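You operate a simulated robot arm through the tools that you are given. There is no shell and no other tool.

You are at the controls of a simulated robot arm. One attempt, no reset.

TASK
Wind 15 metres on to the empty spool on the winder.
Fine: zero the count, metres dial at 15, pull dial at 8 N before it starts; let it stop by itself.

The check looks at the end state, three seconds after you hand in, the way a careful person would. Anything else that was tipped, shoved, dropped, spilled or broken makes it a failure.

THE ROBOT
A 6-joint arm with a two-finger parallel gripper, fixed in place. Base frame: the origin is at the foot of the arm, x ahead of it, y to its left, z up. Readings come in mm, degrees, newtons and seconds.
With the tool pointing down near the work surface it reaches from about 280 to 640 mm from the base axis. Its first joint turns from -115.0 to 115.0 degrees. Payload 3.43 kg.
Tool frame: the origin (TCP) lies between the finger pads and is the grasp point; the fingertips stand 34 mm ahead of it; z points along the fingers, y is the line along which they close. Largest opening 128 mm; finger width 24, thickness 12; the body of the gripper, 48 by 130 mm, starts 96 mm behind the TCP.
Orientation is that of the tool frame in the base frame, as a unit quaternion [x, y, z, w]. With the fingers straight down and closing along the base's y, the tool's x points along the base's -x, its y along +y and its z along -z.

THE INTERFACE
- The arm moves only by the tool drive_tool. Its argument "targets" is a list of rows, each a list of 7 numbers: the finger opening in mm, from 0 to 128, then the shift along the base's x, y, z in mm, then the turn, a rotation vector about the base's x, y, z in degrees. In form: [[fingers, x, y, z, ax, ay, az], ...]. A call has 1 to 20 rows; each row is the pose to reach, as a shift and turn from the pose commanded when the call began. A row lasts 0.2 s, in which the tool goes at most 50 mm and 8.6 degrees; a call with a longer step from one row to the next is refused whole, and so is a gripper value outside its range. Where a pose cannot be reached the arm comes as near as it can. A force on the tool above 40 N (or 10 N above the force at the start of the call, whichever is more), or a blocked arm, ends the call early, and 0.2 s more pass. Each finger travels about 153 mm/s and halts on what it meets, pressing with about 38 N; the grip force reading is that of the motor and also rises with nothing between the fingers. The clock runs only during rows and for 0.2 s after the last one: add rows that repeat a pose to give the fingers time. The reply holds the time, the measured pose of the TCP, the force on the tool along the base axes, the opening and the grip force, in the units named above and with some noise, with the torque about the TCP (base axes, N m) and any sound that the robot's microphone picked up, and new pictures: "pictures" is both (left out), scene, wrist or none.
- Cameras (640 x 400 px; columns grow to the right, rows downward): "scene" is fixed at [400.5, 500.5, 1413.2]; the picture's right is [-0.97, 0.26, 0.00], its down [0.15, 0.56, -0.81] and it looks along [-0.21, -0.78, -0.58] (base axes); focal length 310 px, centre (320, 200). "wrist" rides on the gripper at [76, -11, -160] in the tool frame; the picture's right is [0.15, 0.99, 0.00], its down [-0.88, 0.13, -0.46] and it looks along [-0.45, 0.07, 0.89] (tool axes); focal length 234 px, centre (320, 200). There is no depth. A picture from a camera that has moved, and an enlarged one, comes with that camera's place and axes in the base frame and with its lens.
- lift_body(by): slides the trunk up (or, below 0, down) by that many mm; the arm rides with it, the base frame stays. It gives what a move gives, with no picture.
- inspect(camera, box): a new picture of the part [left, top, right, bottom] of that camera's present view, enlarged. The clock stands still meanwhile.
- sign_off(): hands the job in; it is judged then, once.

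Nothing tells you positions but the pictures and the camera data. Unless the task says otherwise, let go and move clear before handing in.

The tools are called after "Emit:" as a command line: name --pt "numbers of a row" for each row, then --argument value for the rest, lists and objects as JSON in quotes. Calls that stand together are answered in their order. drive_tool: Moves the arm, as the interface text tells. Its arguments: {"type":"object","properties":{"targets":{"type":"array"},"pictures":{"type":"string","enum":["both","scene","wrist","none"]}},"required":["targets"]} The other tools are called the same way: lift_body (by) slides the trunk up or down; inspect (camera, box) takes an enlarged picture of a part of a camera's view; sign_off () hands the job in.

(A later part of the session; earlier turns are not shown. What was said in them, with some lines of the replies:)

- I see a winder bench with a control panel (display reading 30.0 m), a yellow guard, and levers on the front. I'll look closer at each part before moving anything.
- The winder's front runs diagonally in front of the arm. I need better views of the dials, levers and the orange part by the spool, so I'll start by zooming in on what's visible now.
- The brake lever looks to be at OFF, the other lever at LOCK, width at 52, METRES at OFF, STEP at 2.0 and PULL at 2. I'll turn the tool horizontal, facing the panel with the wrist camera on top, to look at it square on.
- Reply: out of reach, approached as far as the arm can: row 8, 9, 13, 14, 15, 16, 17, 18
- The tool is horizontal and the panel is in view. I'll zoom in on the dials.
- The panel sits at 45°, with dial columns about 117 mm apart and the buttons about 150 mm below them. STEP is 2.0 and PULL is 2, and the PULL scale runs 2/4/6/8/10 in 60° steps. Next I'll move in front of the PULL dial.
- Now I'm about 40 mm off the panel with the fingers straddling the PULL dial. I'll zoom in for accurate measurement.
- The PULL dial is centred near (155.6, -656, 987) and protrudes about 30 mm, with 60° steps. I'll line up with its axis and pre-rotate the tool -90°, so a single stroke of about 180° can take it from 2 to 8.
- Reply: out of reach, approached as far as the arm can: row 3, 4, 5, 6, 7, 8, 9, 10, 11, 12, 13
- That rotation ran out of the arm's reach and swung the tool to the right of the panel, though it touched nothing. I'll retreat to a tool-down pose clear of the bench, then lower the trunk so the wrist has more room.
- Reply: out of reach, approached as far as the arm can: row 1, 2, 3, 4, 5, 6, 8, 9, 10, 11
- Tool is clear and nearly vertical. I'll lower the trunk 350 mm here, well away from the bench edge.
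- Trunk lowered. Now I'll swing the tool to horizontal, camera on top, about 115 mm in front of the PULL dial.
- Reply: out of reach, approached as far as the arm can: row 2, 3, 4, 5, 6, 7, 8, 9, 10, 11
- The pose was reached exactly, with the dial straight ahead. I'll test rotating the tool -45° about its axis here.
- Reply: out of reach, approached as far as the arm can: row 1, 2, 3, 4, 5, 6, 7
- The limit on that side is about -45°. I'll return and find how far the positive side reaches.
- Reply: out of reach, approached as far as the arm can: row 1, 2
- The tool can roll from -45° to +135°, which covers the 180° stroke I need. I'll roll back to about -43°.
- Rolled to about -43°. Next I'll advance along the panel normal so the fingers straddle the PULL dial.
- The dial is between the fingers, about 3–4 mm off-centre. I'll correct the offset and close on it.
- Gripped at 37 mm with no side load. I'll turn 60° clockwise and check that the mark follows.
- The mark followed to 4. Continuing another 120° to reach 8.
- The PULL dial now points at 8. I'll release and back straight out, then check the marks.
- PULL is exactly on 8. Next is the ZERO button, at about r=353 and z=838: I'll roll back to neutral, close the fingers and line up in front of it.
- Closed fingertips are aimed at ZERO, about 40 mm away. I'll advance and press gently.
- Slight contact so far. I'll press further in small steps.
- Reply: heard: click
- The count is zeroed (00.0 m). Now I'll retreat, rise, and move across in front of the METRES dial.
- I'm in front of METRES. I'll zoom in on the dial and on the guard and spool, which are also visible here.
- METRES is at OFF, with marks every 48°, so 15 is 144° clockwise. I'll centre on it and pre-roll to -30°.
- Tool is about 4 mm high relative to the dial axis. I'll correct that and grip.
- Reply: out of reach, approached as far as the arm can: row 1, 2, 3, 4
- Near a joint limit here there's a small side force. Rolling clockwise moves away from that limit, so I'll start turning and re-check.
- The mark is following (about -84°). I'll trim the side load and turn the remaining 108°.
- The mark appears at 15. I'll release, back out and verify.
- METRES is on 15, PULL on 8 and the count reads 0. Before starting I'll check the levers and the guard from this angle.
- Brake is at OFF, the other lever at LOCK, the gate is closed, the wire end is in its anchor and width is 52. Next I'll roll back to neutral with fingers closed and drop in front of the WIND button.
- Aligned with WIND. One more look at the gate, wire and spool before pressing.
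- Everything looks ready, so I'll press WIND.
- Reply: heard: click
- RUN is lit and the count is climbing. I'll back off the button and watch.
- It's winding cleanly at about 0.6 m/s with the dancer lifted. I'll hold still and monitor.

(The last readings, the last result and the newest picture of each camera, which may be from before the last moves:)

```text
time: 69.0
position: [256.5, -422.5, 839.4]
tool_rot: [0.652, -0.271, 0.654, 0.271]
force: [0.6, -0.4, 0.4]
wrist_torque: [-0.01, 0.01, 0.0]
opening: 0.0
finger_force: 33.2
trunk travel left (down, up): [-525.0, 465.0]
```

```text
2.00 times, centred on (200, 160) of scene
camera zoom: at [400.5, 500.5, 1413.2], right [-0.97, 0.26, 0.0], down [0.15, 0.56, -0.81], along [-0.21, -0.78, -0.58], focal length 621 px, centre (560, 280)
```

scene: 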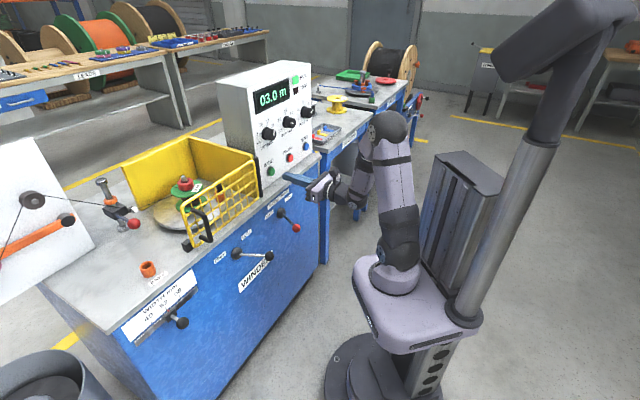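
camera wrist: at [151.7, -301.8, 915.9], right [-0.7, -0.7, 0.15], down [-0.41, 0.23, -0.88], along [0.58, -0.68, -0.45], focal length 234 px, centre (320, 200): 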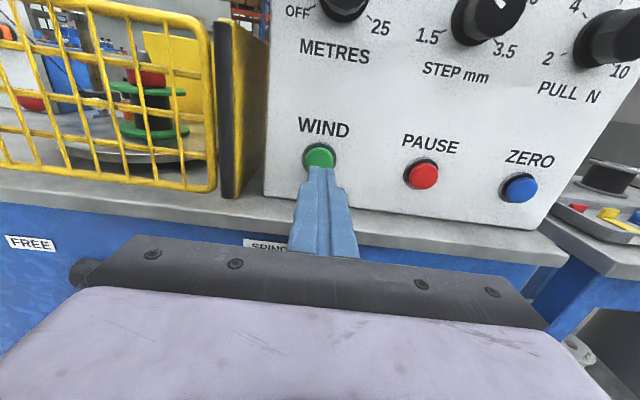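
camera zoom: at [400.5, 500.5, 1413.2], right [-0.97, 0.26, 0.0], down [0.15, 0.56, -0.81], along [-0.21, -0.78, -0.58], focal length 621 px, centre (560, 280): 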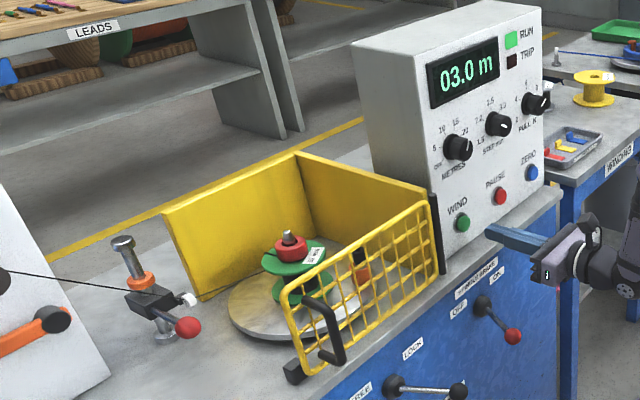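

Emit:
drive_tool --pt "0 0 0 0 0 0 0" --pt "0 0 0 0 0 0 0" --pt "0 0 0 0 0 0 0" --pt "0 0 0 0 0 0 0" --pt "0 0 0 0 0 0 0" --pt "0 0 0 0 0 0 0" --pt "0 0 0 0 0 0 0" --pictures "scene"

Emit:
inspect --camera "scene" --box '[60, 130, 260, 260]'

```text
time: 70.6
position: [254.7, -422.2, 840.0]
tool_rot: [0.652, -0.271, 0.654, 0.272]
force: [-0.8, 0.4, 0.7]
wrist_torque: [-0.02, 0.03, 0.0]
opening: 0.0
finger_force: 33.2
trunk travel left (down, up): [-525.0, 465.0]
```

scene: 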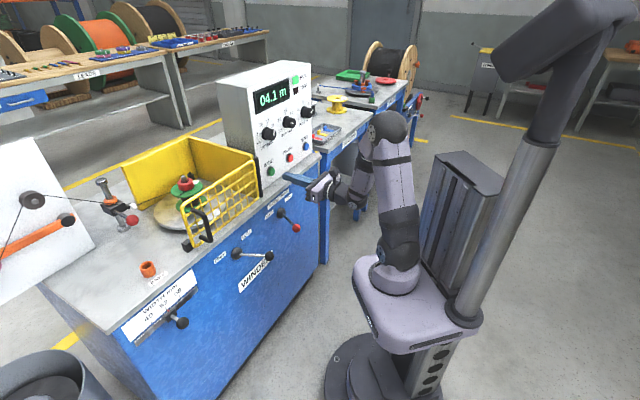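

```text
3.08 times, centred on (160, 195) of scene
camera zoom: at [400.5, 500.5, 1413.2], right [-0.97, 0.26, 0.0], down [0.15, 0.56, -0.81], along [-0.21, -0.78, -0.58], focal length 955 px, centre (812, 215)
```

zoom: 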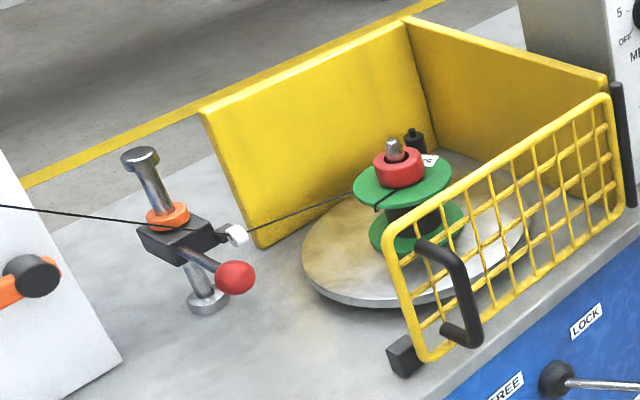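

The guide has risen to the orange ring. I'll look closely at the spool flange to check the wire isn't riding over it.

Emit:
inspect --camera "scene" --box '[160, 165, 220, 215]'

Emit:
inspect --camera "scene" --box '[95, 170, 155, 240]'

Emit:
inspect --camera "wrist" --box '[60, 20, 220, 180]'

```text
8.00 times, centred on (190, 190) of scene
camera zoom: at [400.5, 500.5, 1413.2], right [-0.97, 0.26, 0.0], down [0.15, 0.56, -0.81], along [-0.21, -0.78, -0.58], focal length 2483 px, centre (1360, 280)
```

zoom: 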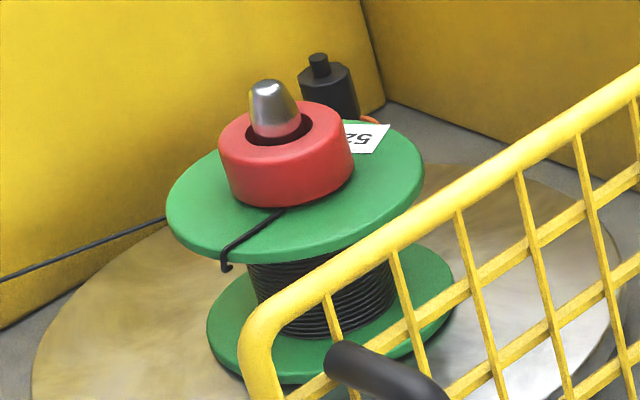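

```text
5.71 times, centred on (125, 205) of scene
camera zoom: at [400.5, 500.5, 1413.2], right [-0.97, 0.26, 0.0], down [0.15, 0.56, -0.81], along [-0.21, -0.78, -0.58], focal length 1774 px, centre (1434, 171)
```

zoom: 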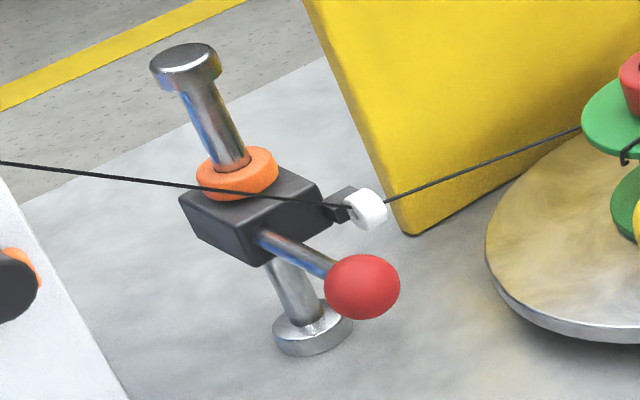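

```text
2.50 times, centred on (140, 100) of wrist
camera zoom: at [151.7, -301.9, 915.8], right [-0.7, -0.7, 0.15], down [-0.41, 0.23, -0.88], along [0.58, -0.68, -0.45], focal length 585 px, centre (770, 450)
```

zoom: 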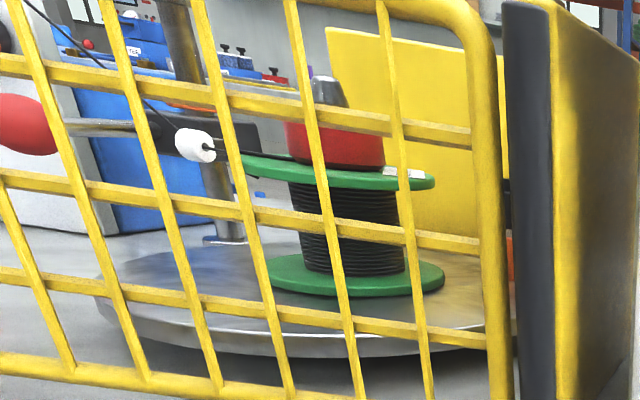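

The short tail hooked over the flange turns with the spool and was there from the first turn, so it is the start tail. I'll check that the guide reverses.

Emit:
drive_tool --pt "0 0 0 0 0 0 0" --pt "0 0 0 0 0 0 0" --pictures "scene"

Emit:
inspect --camera "scene" --box '[90, 150, 250, 250]'

Emit:
inspect --camera "scene" --box '[160, 165, 220, 215]'

Emit:
inspect --camera "scene" --box '[240, 70, 320, 120]'

```text
time: 71.2
position: [255.7, -421.7, 839.8]
tool_rot: [0.651, -0.271, 0.655, 0.271]
force: [-1.0, -0.2, -0.1]
wrist_torque: [-0.01, 0.02, -0.04]
opening: 0.1
finger_force: 32.7
trunk travel left (down, up): [-525.0, 465.0]
```

scene: 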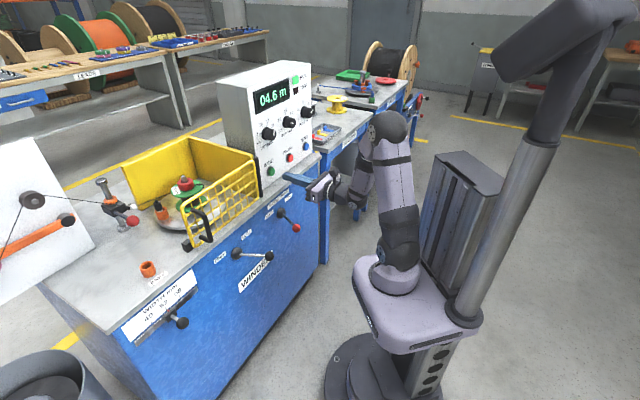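

```text
4.00 times, centred on (170, 200) of scene
camera zoom: at [400.5, 500.5, 1413.2], right [-0.97, 0.26, 0.0], down [0.15, 0.56, -0.81], along [-0.21, -0.78, -0.58], focal length 1242 px, centre (920, 200)
```

zoom: 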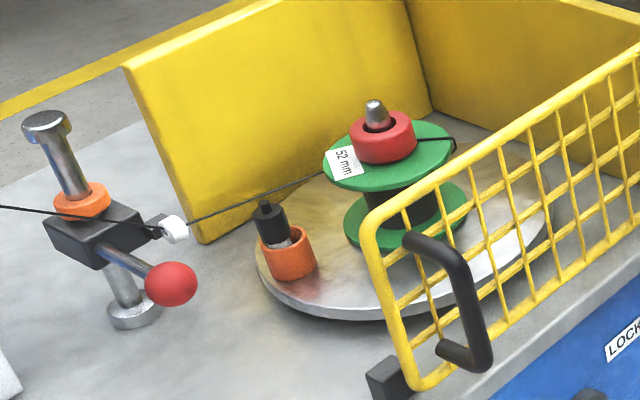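

```text
8.00 times, centred on (190, 190) of scene
camera zoom: at [400.5, 500.5, 1413.2], right [-0.97, 0.26, 0.0], down [0.15, 0.56, -0.81], along [-0.21, -0.78, -0.58], focal length 2483 px, centre (1360, 280)
```

zoom: 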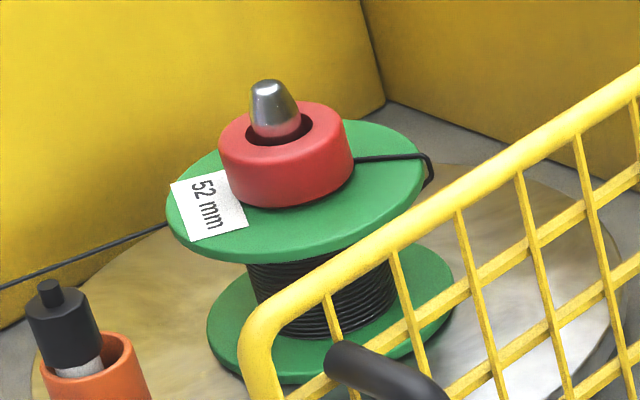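

```text
8.00 times, centred on (280, 95) of scene
camera zoom: at [400.5, 500.5, 1413.2], right [-0.97, 0.26, 0.0], down [0.15, 0.56, -0.81], along [-0.21, -0.78, -0.58], focal length 2483 px, centre (640, 1040)
```

zoom: 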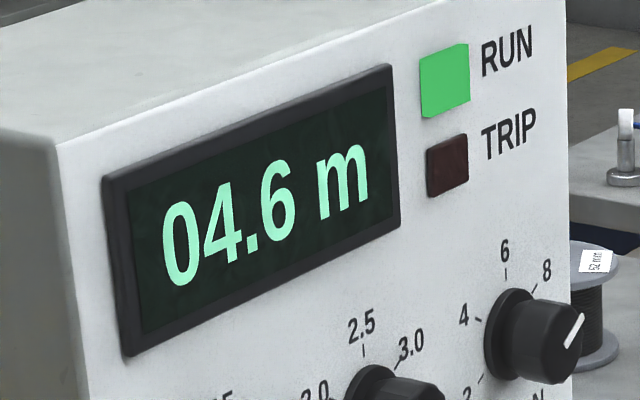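

The tail turns with the spool as expected, and RUN is on with no trip. I'll keep monitoring.

Emit:
drive_tool --pt "0 0 0 0 0 0 0" --pt "0 0 0 0 0 0 0" --pt "0 0 0 0 0 0 0" --pt "0 0 0 0 0 0 0" --pt "0 0 0 0 0 0 0" --pt "0 0 0 0 0 0 0" --pictures "scene"

Emit:
inspect --camera "scene" --box '[90, 60, 330, 250]'

Emit:
inspect --camera "scene" --box '[90, 160, 230, 250]'

```text
time: 72.6
position: [256.0, -422.4, 839.3]
tool_rot: [0.652, -0.271, 0.655, 0.271]
force: [0.6, 0.3, -0.2]
wrist_torque: [-0.03, 0.01, 0.01]
opening: 0.2
finger_force: 33.0
trunk travel left (down, up): [-525.0, 465.0]
```

scene: 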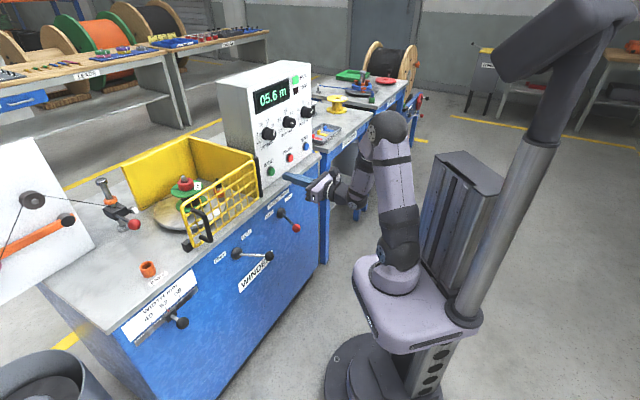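

```text
2.11 times, centred on (210, 155) of scene
camera zoom: at [400.5, 500.5, 1413.2], right [-0.97, 0.26, 0.0], down [0.15, 0.56, -0.81], along [-0.21, -0.78, -0.58], focal length 654 px, centre (552, 295)
```

zoom: 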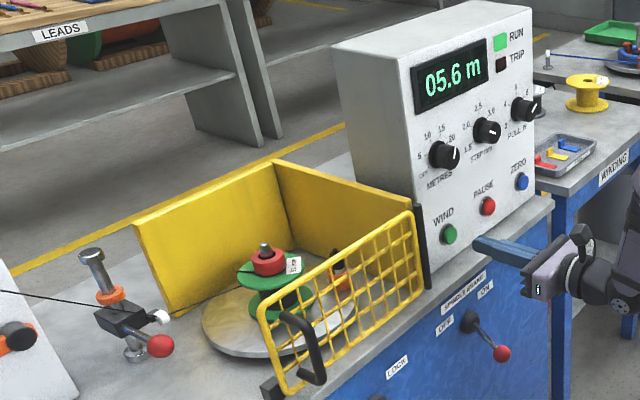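

```text
4.44 times, centred on (160, 205) of scene
camera zoom: at [400.5, 500.5, 1413.2], right [-0.97, 0.26, 0.0], down [0.15, 0.56, -0.81], along [-0.21, -0.78, -0.58], focal length 1380 px, centre (1031, 178)
```

zoom: 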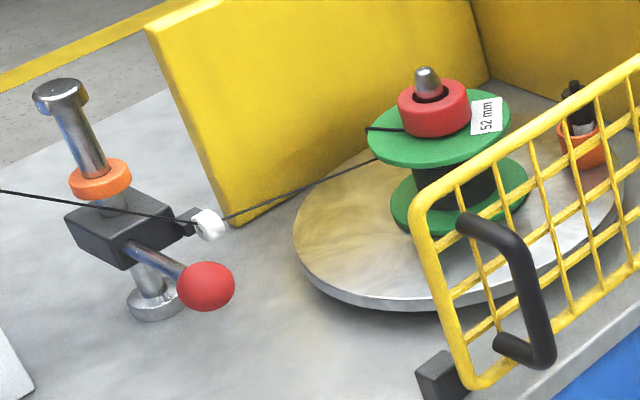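

The guide reversed properly at the ring and is descending. I'll let it run on.

Emit:
drive_tool --pt "0 0 0 0 0 0 0" --pt "0 0 0 0 0 0 0" --pt "0 0 0 0 0 0 0" --pt "0 0 0 0 0 0 0" --pt "0 0 0 0 0 0 0" --pt "0 0 0 0 0 0 0" --pt "0 0 0 0 0 0 0" --pt "0 0 0 0 0 0 0" --pt "0 0 0 0 0 0 0" --pt "0 0 0 0 0 0 0" --pt "0 0 0 0 0 0 0" --pt "0 0 0 0 0 0 0" --pt "0 0 0 0 0 0 0" --pt "0 0 0 0 0 0 0" --pt "0 0 0 0 0 0 0" --pictures "scene"

Emit:
inspect --camera "scene" --box '[90, 60, 330, 250]'

```text
time: 75.8
position: [256.0, -422.4, 839.5]
tool_rot: [0.652, -0.271, 0.654, 0.272]
force: [0.0, 0.2, 0.8]
wrist_torque: [-0.01, 0.0, 0.0]
opening: 0.0
finger_force: 33.2
trunk travel left (down, up): [-525.0, 465.0]
```

scene: 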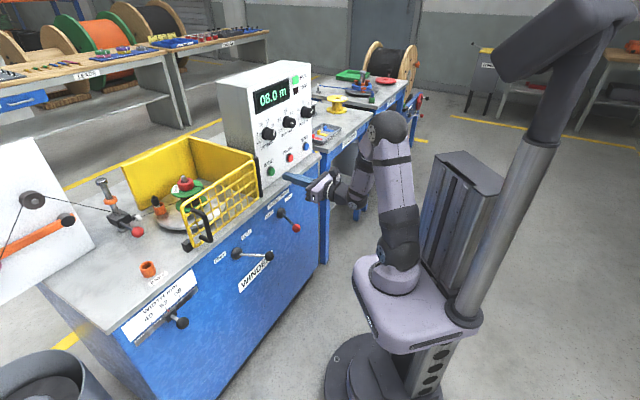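

```text
2.11 times, centred on (210, 155) of scene
camera zoom: at [400.5, 500.5, 1413.2], right [-0.97, 0.26, 0.0], down [0.15, 0.56, -0.81], along [-0.21, -0.78, -0.58], focal length 654 px, centre (552, 295)
```

zoom: 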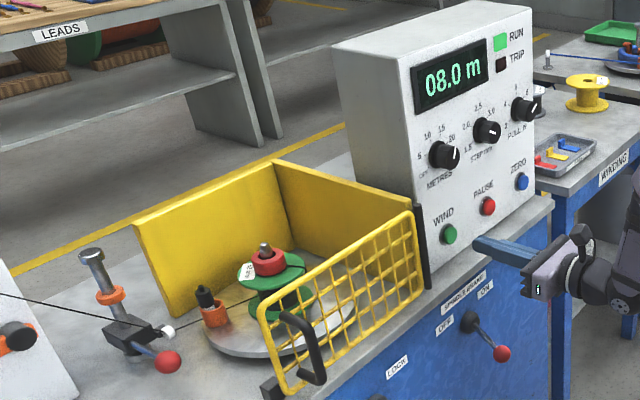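

Emit:
drive_tool --pt "0 0 0 0 0 0 0" --pt "0 0 0 0 0 0 0" --pt "0 0 0 0 0 0 0" --pt "0 0 0 0 0 0 0" --pt "0 0 0 0 0 0 0" --pt "0 0 0 0 0 0 0" --pt "0 0 0 0 0 0 0" --pt "0 0 0 0 0 0 0" --pt "0 0 0 0 0 0 0" --pt "0 0 0 0 0 0 0" --pt "0 0 0 0 0 0 0" --pt "0 0 0 0 0 0 0" --pt "0 0 0 0 0 0 0" --pt "0 0 0 0 0 0 0" --pt "0 0 0 0 0 0 0" --pt "0 0 0 0 0 0 0" --pt "0 0 0 0 0 0 0" --pt "0 0 0 0 0 0 0" --pt "0 0 0 0 0 0 0" --pt "0 0 0 0 0 0 0" --pictures "scene"

Emit:
inspect --camera "scene" --box '[90, 60, 330, 250]'

```text
time: 80.0
position: [255.3, -421.9, 840.8]
tool_rot: [0.652, -0.272, 0.654, 0.272]
force: [-0.1, -0.8, 0.5]
wrist_torque: [-0.01, -0.03, -0.02]
opening: 0.1
finger_force: 32.4
trunk travel left (down, up): [-525.0, 465.0]
```

scene: 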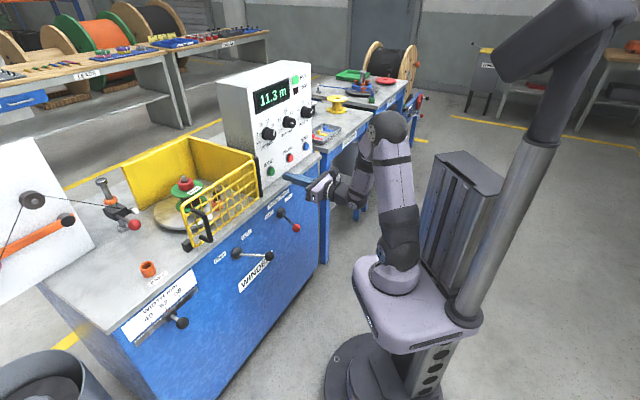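

```text
2.11 times, centred on (210, 155) of scene
camera zoom: at [400.5, 500.5, 1413.2], right [-0.97, 0.26, 0.0], down [0.15, 0.56, -0.81], along [-0.21, -0.78, -0.58], focal length 654 px, centre (552, 295)
```

zoom: 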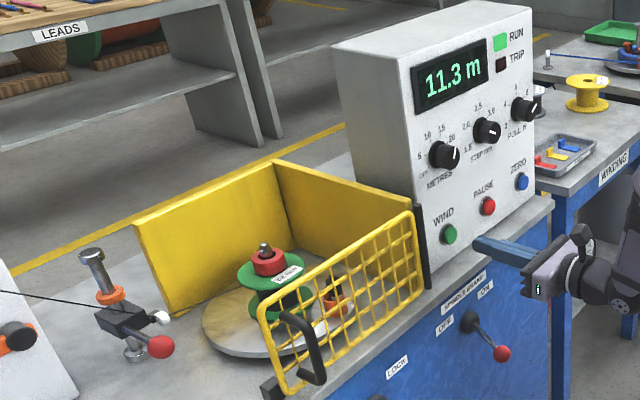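

The count is 11.3 m with no trip. About 5 s more should finish it.

Emit:
drive_tool --pt "0 0 0 0 0 0 0" --pt "0 0 0 0 0 0 0" --pt "0 0 0 0 0 0 0" --pt "0 0 0 0 0 0 0" --pt "0 0 0 0 0 0 0" --pt "0 0 0 0 0 0 0" --pt "0 0 0 0 0 0 0" --pt "0 0 0 0 0 0 0" --pt "0 0 0 0 0 0 0" --pt "0 0 0 0 0 0 0" --pt "0 0 0 0 0 0 0" --pt "0 0 0 0 0 0 0" --pt "0 0 0 0 0 0 0" --pt "0 0 0 0 0 0 0" --pt "0 0 0 0 0 0 0" --pt "0 0 0 0 0 0 0" --pt "0 0 0 0 0 0 0" --pt "0 0 0 0 0 0 0" --pt "0 0 0 0 0 0 0" --pt "0 0 0 0 0 0 0" --pictures "none"

Emit:
drive_tool --pt "0 0 0 0 0 0 0" --pt "0 0 0 0 0 0 0" --pt "0 0 0 0 0 0 0" --pt "0 0 0 0 0 0 0" --pt "0 0 0 0 0 0 0" --pt "0 0 0 0 0 0 0" --pt "0 0 0 0 0 0 0" --pt "0 0 0 0 0 0 0" --pt "0 0 0 0 0 0 0" --pt "0 0 0 0 0 0 0" --pt "0 0 0 0 0 0 0" --pt "0 0 0 0 0 0 0" --pictures "both"

Emit:
inspect --camera "scene" --box '[90, 60, 330, 250]'

Emit:
inspect --camera "scene" --box '[90, 160, 230, 250]'

Emit:
inspect --camera "scene" --box '[0, 150, 140, 310]'

```text
time: 84.2
position: [256.1, -422.4, 838.9]
tool_rot: [0.652, -0.271, 0.654, 0.272]
force: [0.3, 0.6, 0.9]
wrist_torque: [-0.02, 0.02, 0.0]
opening: 0.0
finger_force: 32.6
trunk travel left (down, up): [-525.0, 465.0]
```

```text
time: 86.8
position: [255.0, -422.2, 840.8]
tool_rot: [0.652, -0.271, 0.655, 0.271]
force: [-0.8, 0.1, 0.4]
wrist_torque: [0.01, -0.03, -0.01]
opening: 0.0
finger_force: 32.5
trunk travel left (down, up): [-525.0, 465.0]
camera wrist: at [151.7, -301.9, 915.8], right [-0.7, -0.7, 0.15], down [-0.41, 0.23, -0.88], along [0.58, -0.68, -0.45], focal length 234 px, centre (320, 200)
```

scene: 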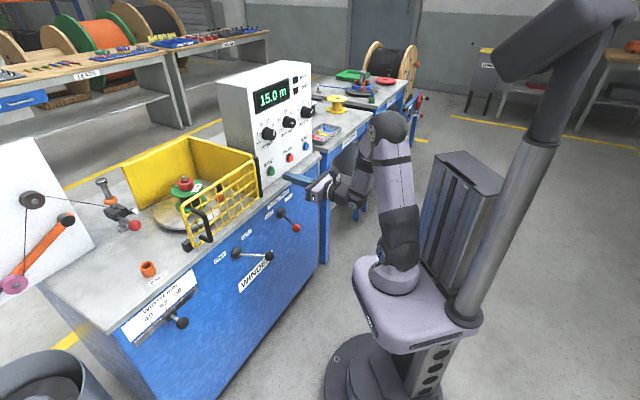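
wrist: 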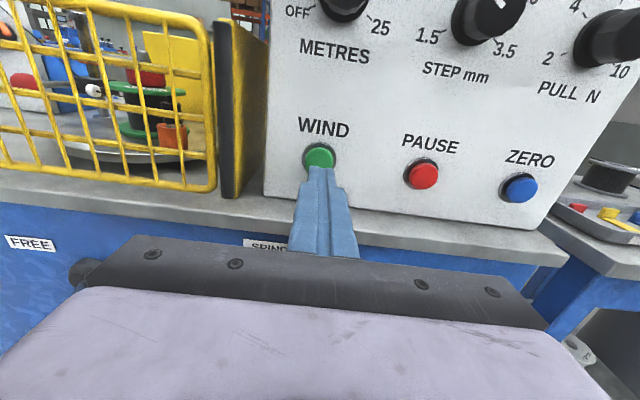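

```text
2.11 times, centred on (210, 155) of scene
camera zoom: at [400.5, 500.5, 1413.2], right [-0.97, 0.26, 0.0], down [0.15, 0.56, -0.81], along [-0.21, -0.78, -0.58], focal length 654 px, centre (552, 295)
```

zoom: 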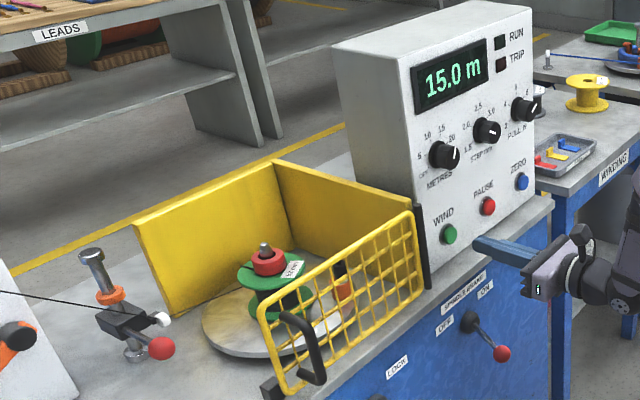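

```text
4.44 times, centred on (160, 205) of scene
camera zoom: at [400.5, 500.5, 1413.2], right [-0.97, 0.26, 0.0], down [0.15, 0.56, -0.81], along [-0.21, -0.78, -0.58], focal length 1380 px, centre (1031, 178)
```

zoom: 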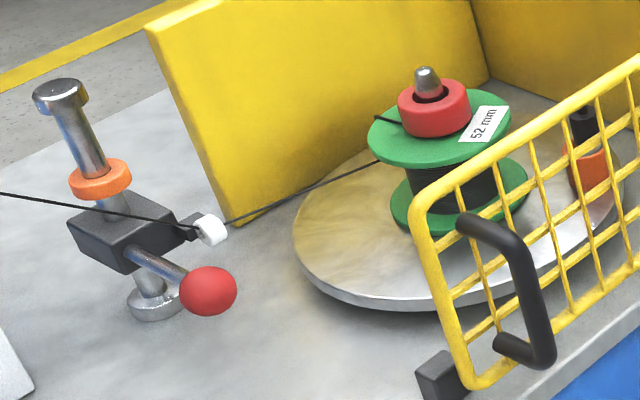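

```text
2.50 times, centred on (70, 230) of scene
camera zoom: at [400.5, 500.5, 1413.2], right [-0.97, 0.26, 0.0], down [0.15, 0.56, -0.81], along [-0.21, -0.78, -0.58], focal length 776 px, centre (945, 125)
```

zoom: 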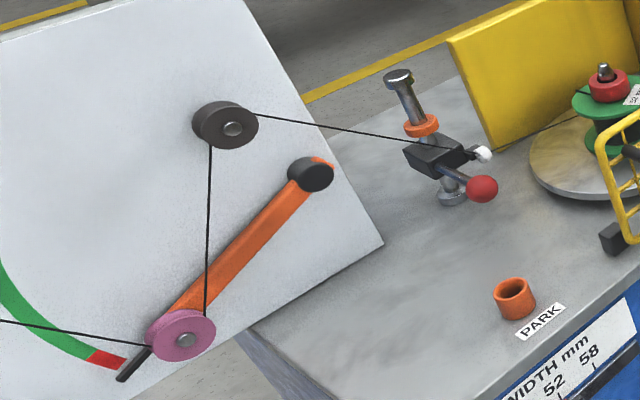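

It stopped by itself at 15.0 m with RUN off and no trip. I'll move the tool further clear and hand in.

Emit:
drive_tool --pt "0 -7 7 30 0 0 0" --pt "0 -7 7 65 0 0 0" --pt "0 -7 7 100 0 0 0" --pt "0 -27 -13 120 0 0 0" --pt "0 -52 -38 120 0 0 0" --pt "0 -82 -68 120 0 0 0" --pt "0 -100 -70 120 0 0 0" --pt "0 -100 -70 120 0 0 0" --pictures "scene"

Emit:
inspect --camera "scene" --box '[240, 70, 320, 140]'

```text
time: 88.6
position: [156.3, -492.5, 958.0]
tool_rot: [0.652, -0.271, 0.655, 0.271]
force: [-0.1, 0.7, -0.2]
wrist_torque: [-0.03, 0.0, -0.01]
opening: 0.0
finger_force: 33.3
trunk travel left (down, up): [-525.0, 465.0]
```

scene: 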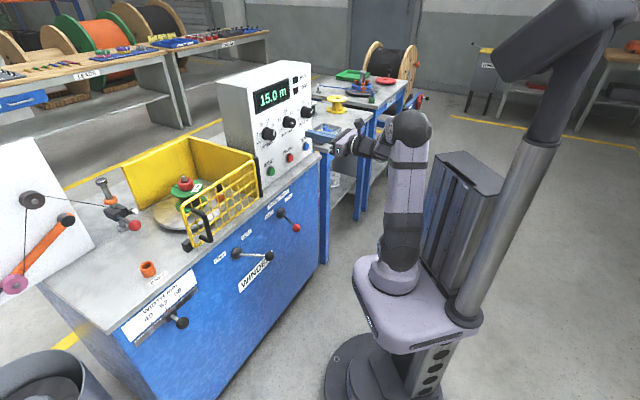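

```text
5.71 times, centred on (280, 105) of scene
camera zoom: at [400.5, 500.5, 1413.2], right [-0.97, 0.26, 0.0], down [0.15, 0.56, -0.81], along [-0.21, -0.78, -0.58], focal length 1774 px, centre (549, 743)
```

zoom: 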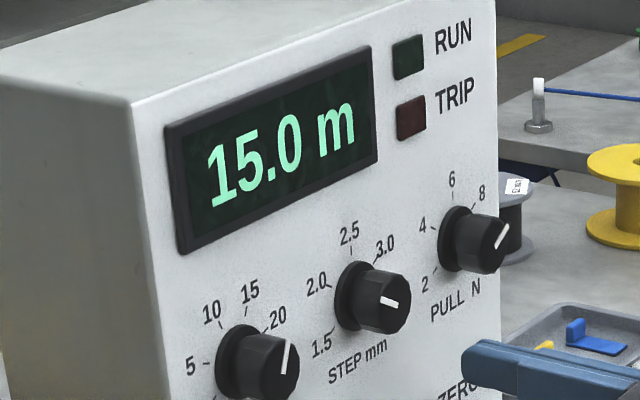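

The display shows 15.0 m with RUN and TRIP both off. METRES is at 15, PULL is at 8, the spool is wound and the arm is clear, so I'm handing in.

Emit:
sign_off

```text
The job is handed in.
```

The spool has 15 metres on it and the job is handed in. The winder stopped by itself at 15.0 m, and the TRIP light never came on.

- **Settings:** before pressing WIND I zeroed the count, set METRES to 15 and set PULL to 8 N.
- **Left as found:** STEP stayed at 2.0 mm and WIDTH at 52 mm, which matches the spool's label. I also left the two levers (spindle brake OFF, the other at LOCK) and the closed gate as they were.
- **Winding:** the wire guide turned back correctly at the top of the spool, and I saw no wire go over the flange. The short tail hooked over the top flange is the start of the wire.
- **Arm moves:** early on, two tool turns were out of reach and the arm swung to the right of the panel. It touched nothing, and nothing else on the benches was moved. The arm was clear of the winder when I handed in.
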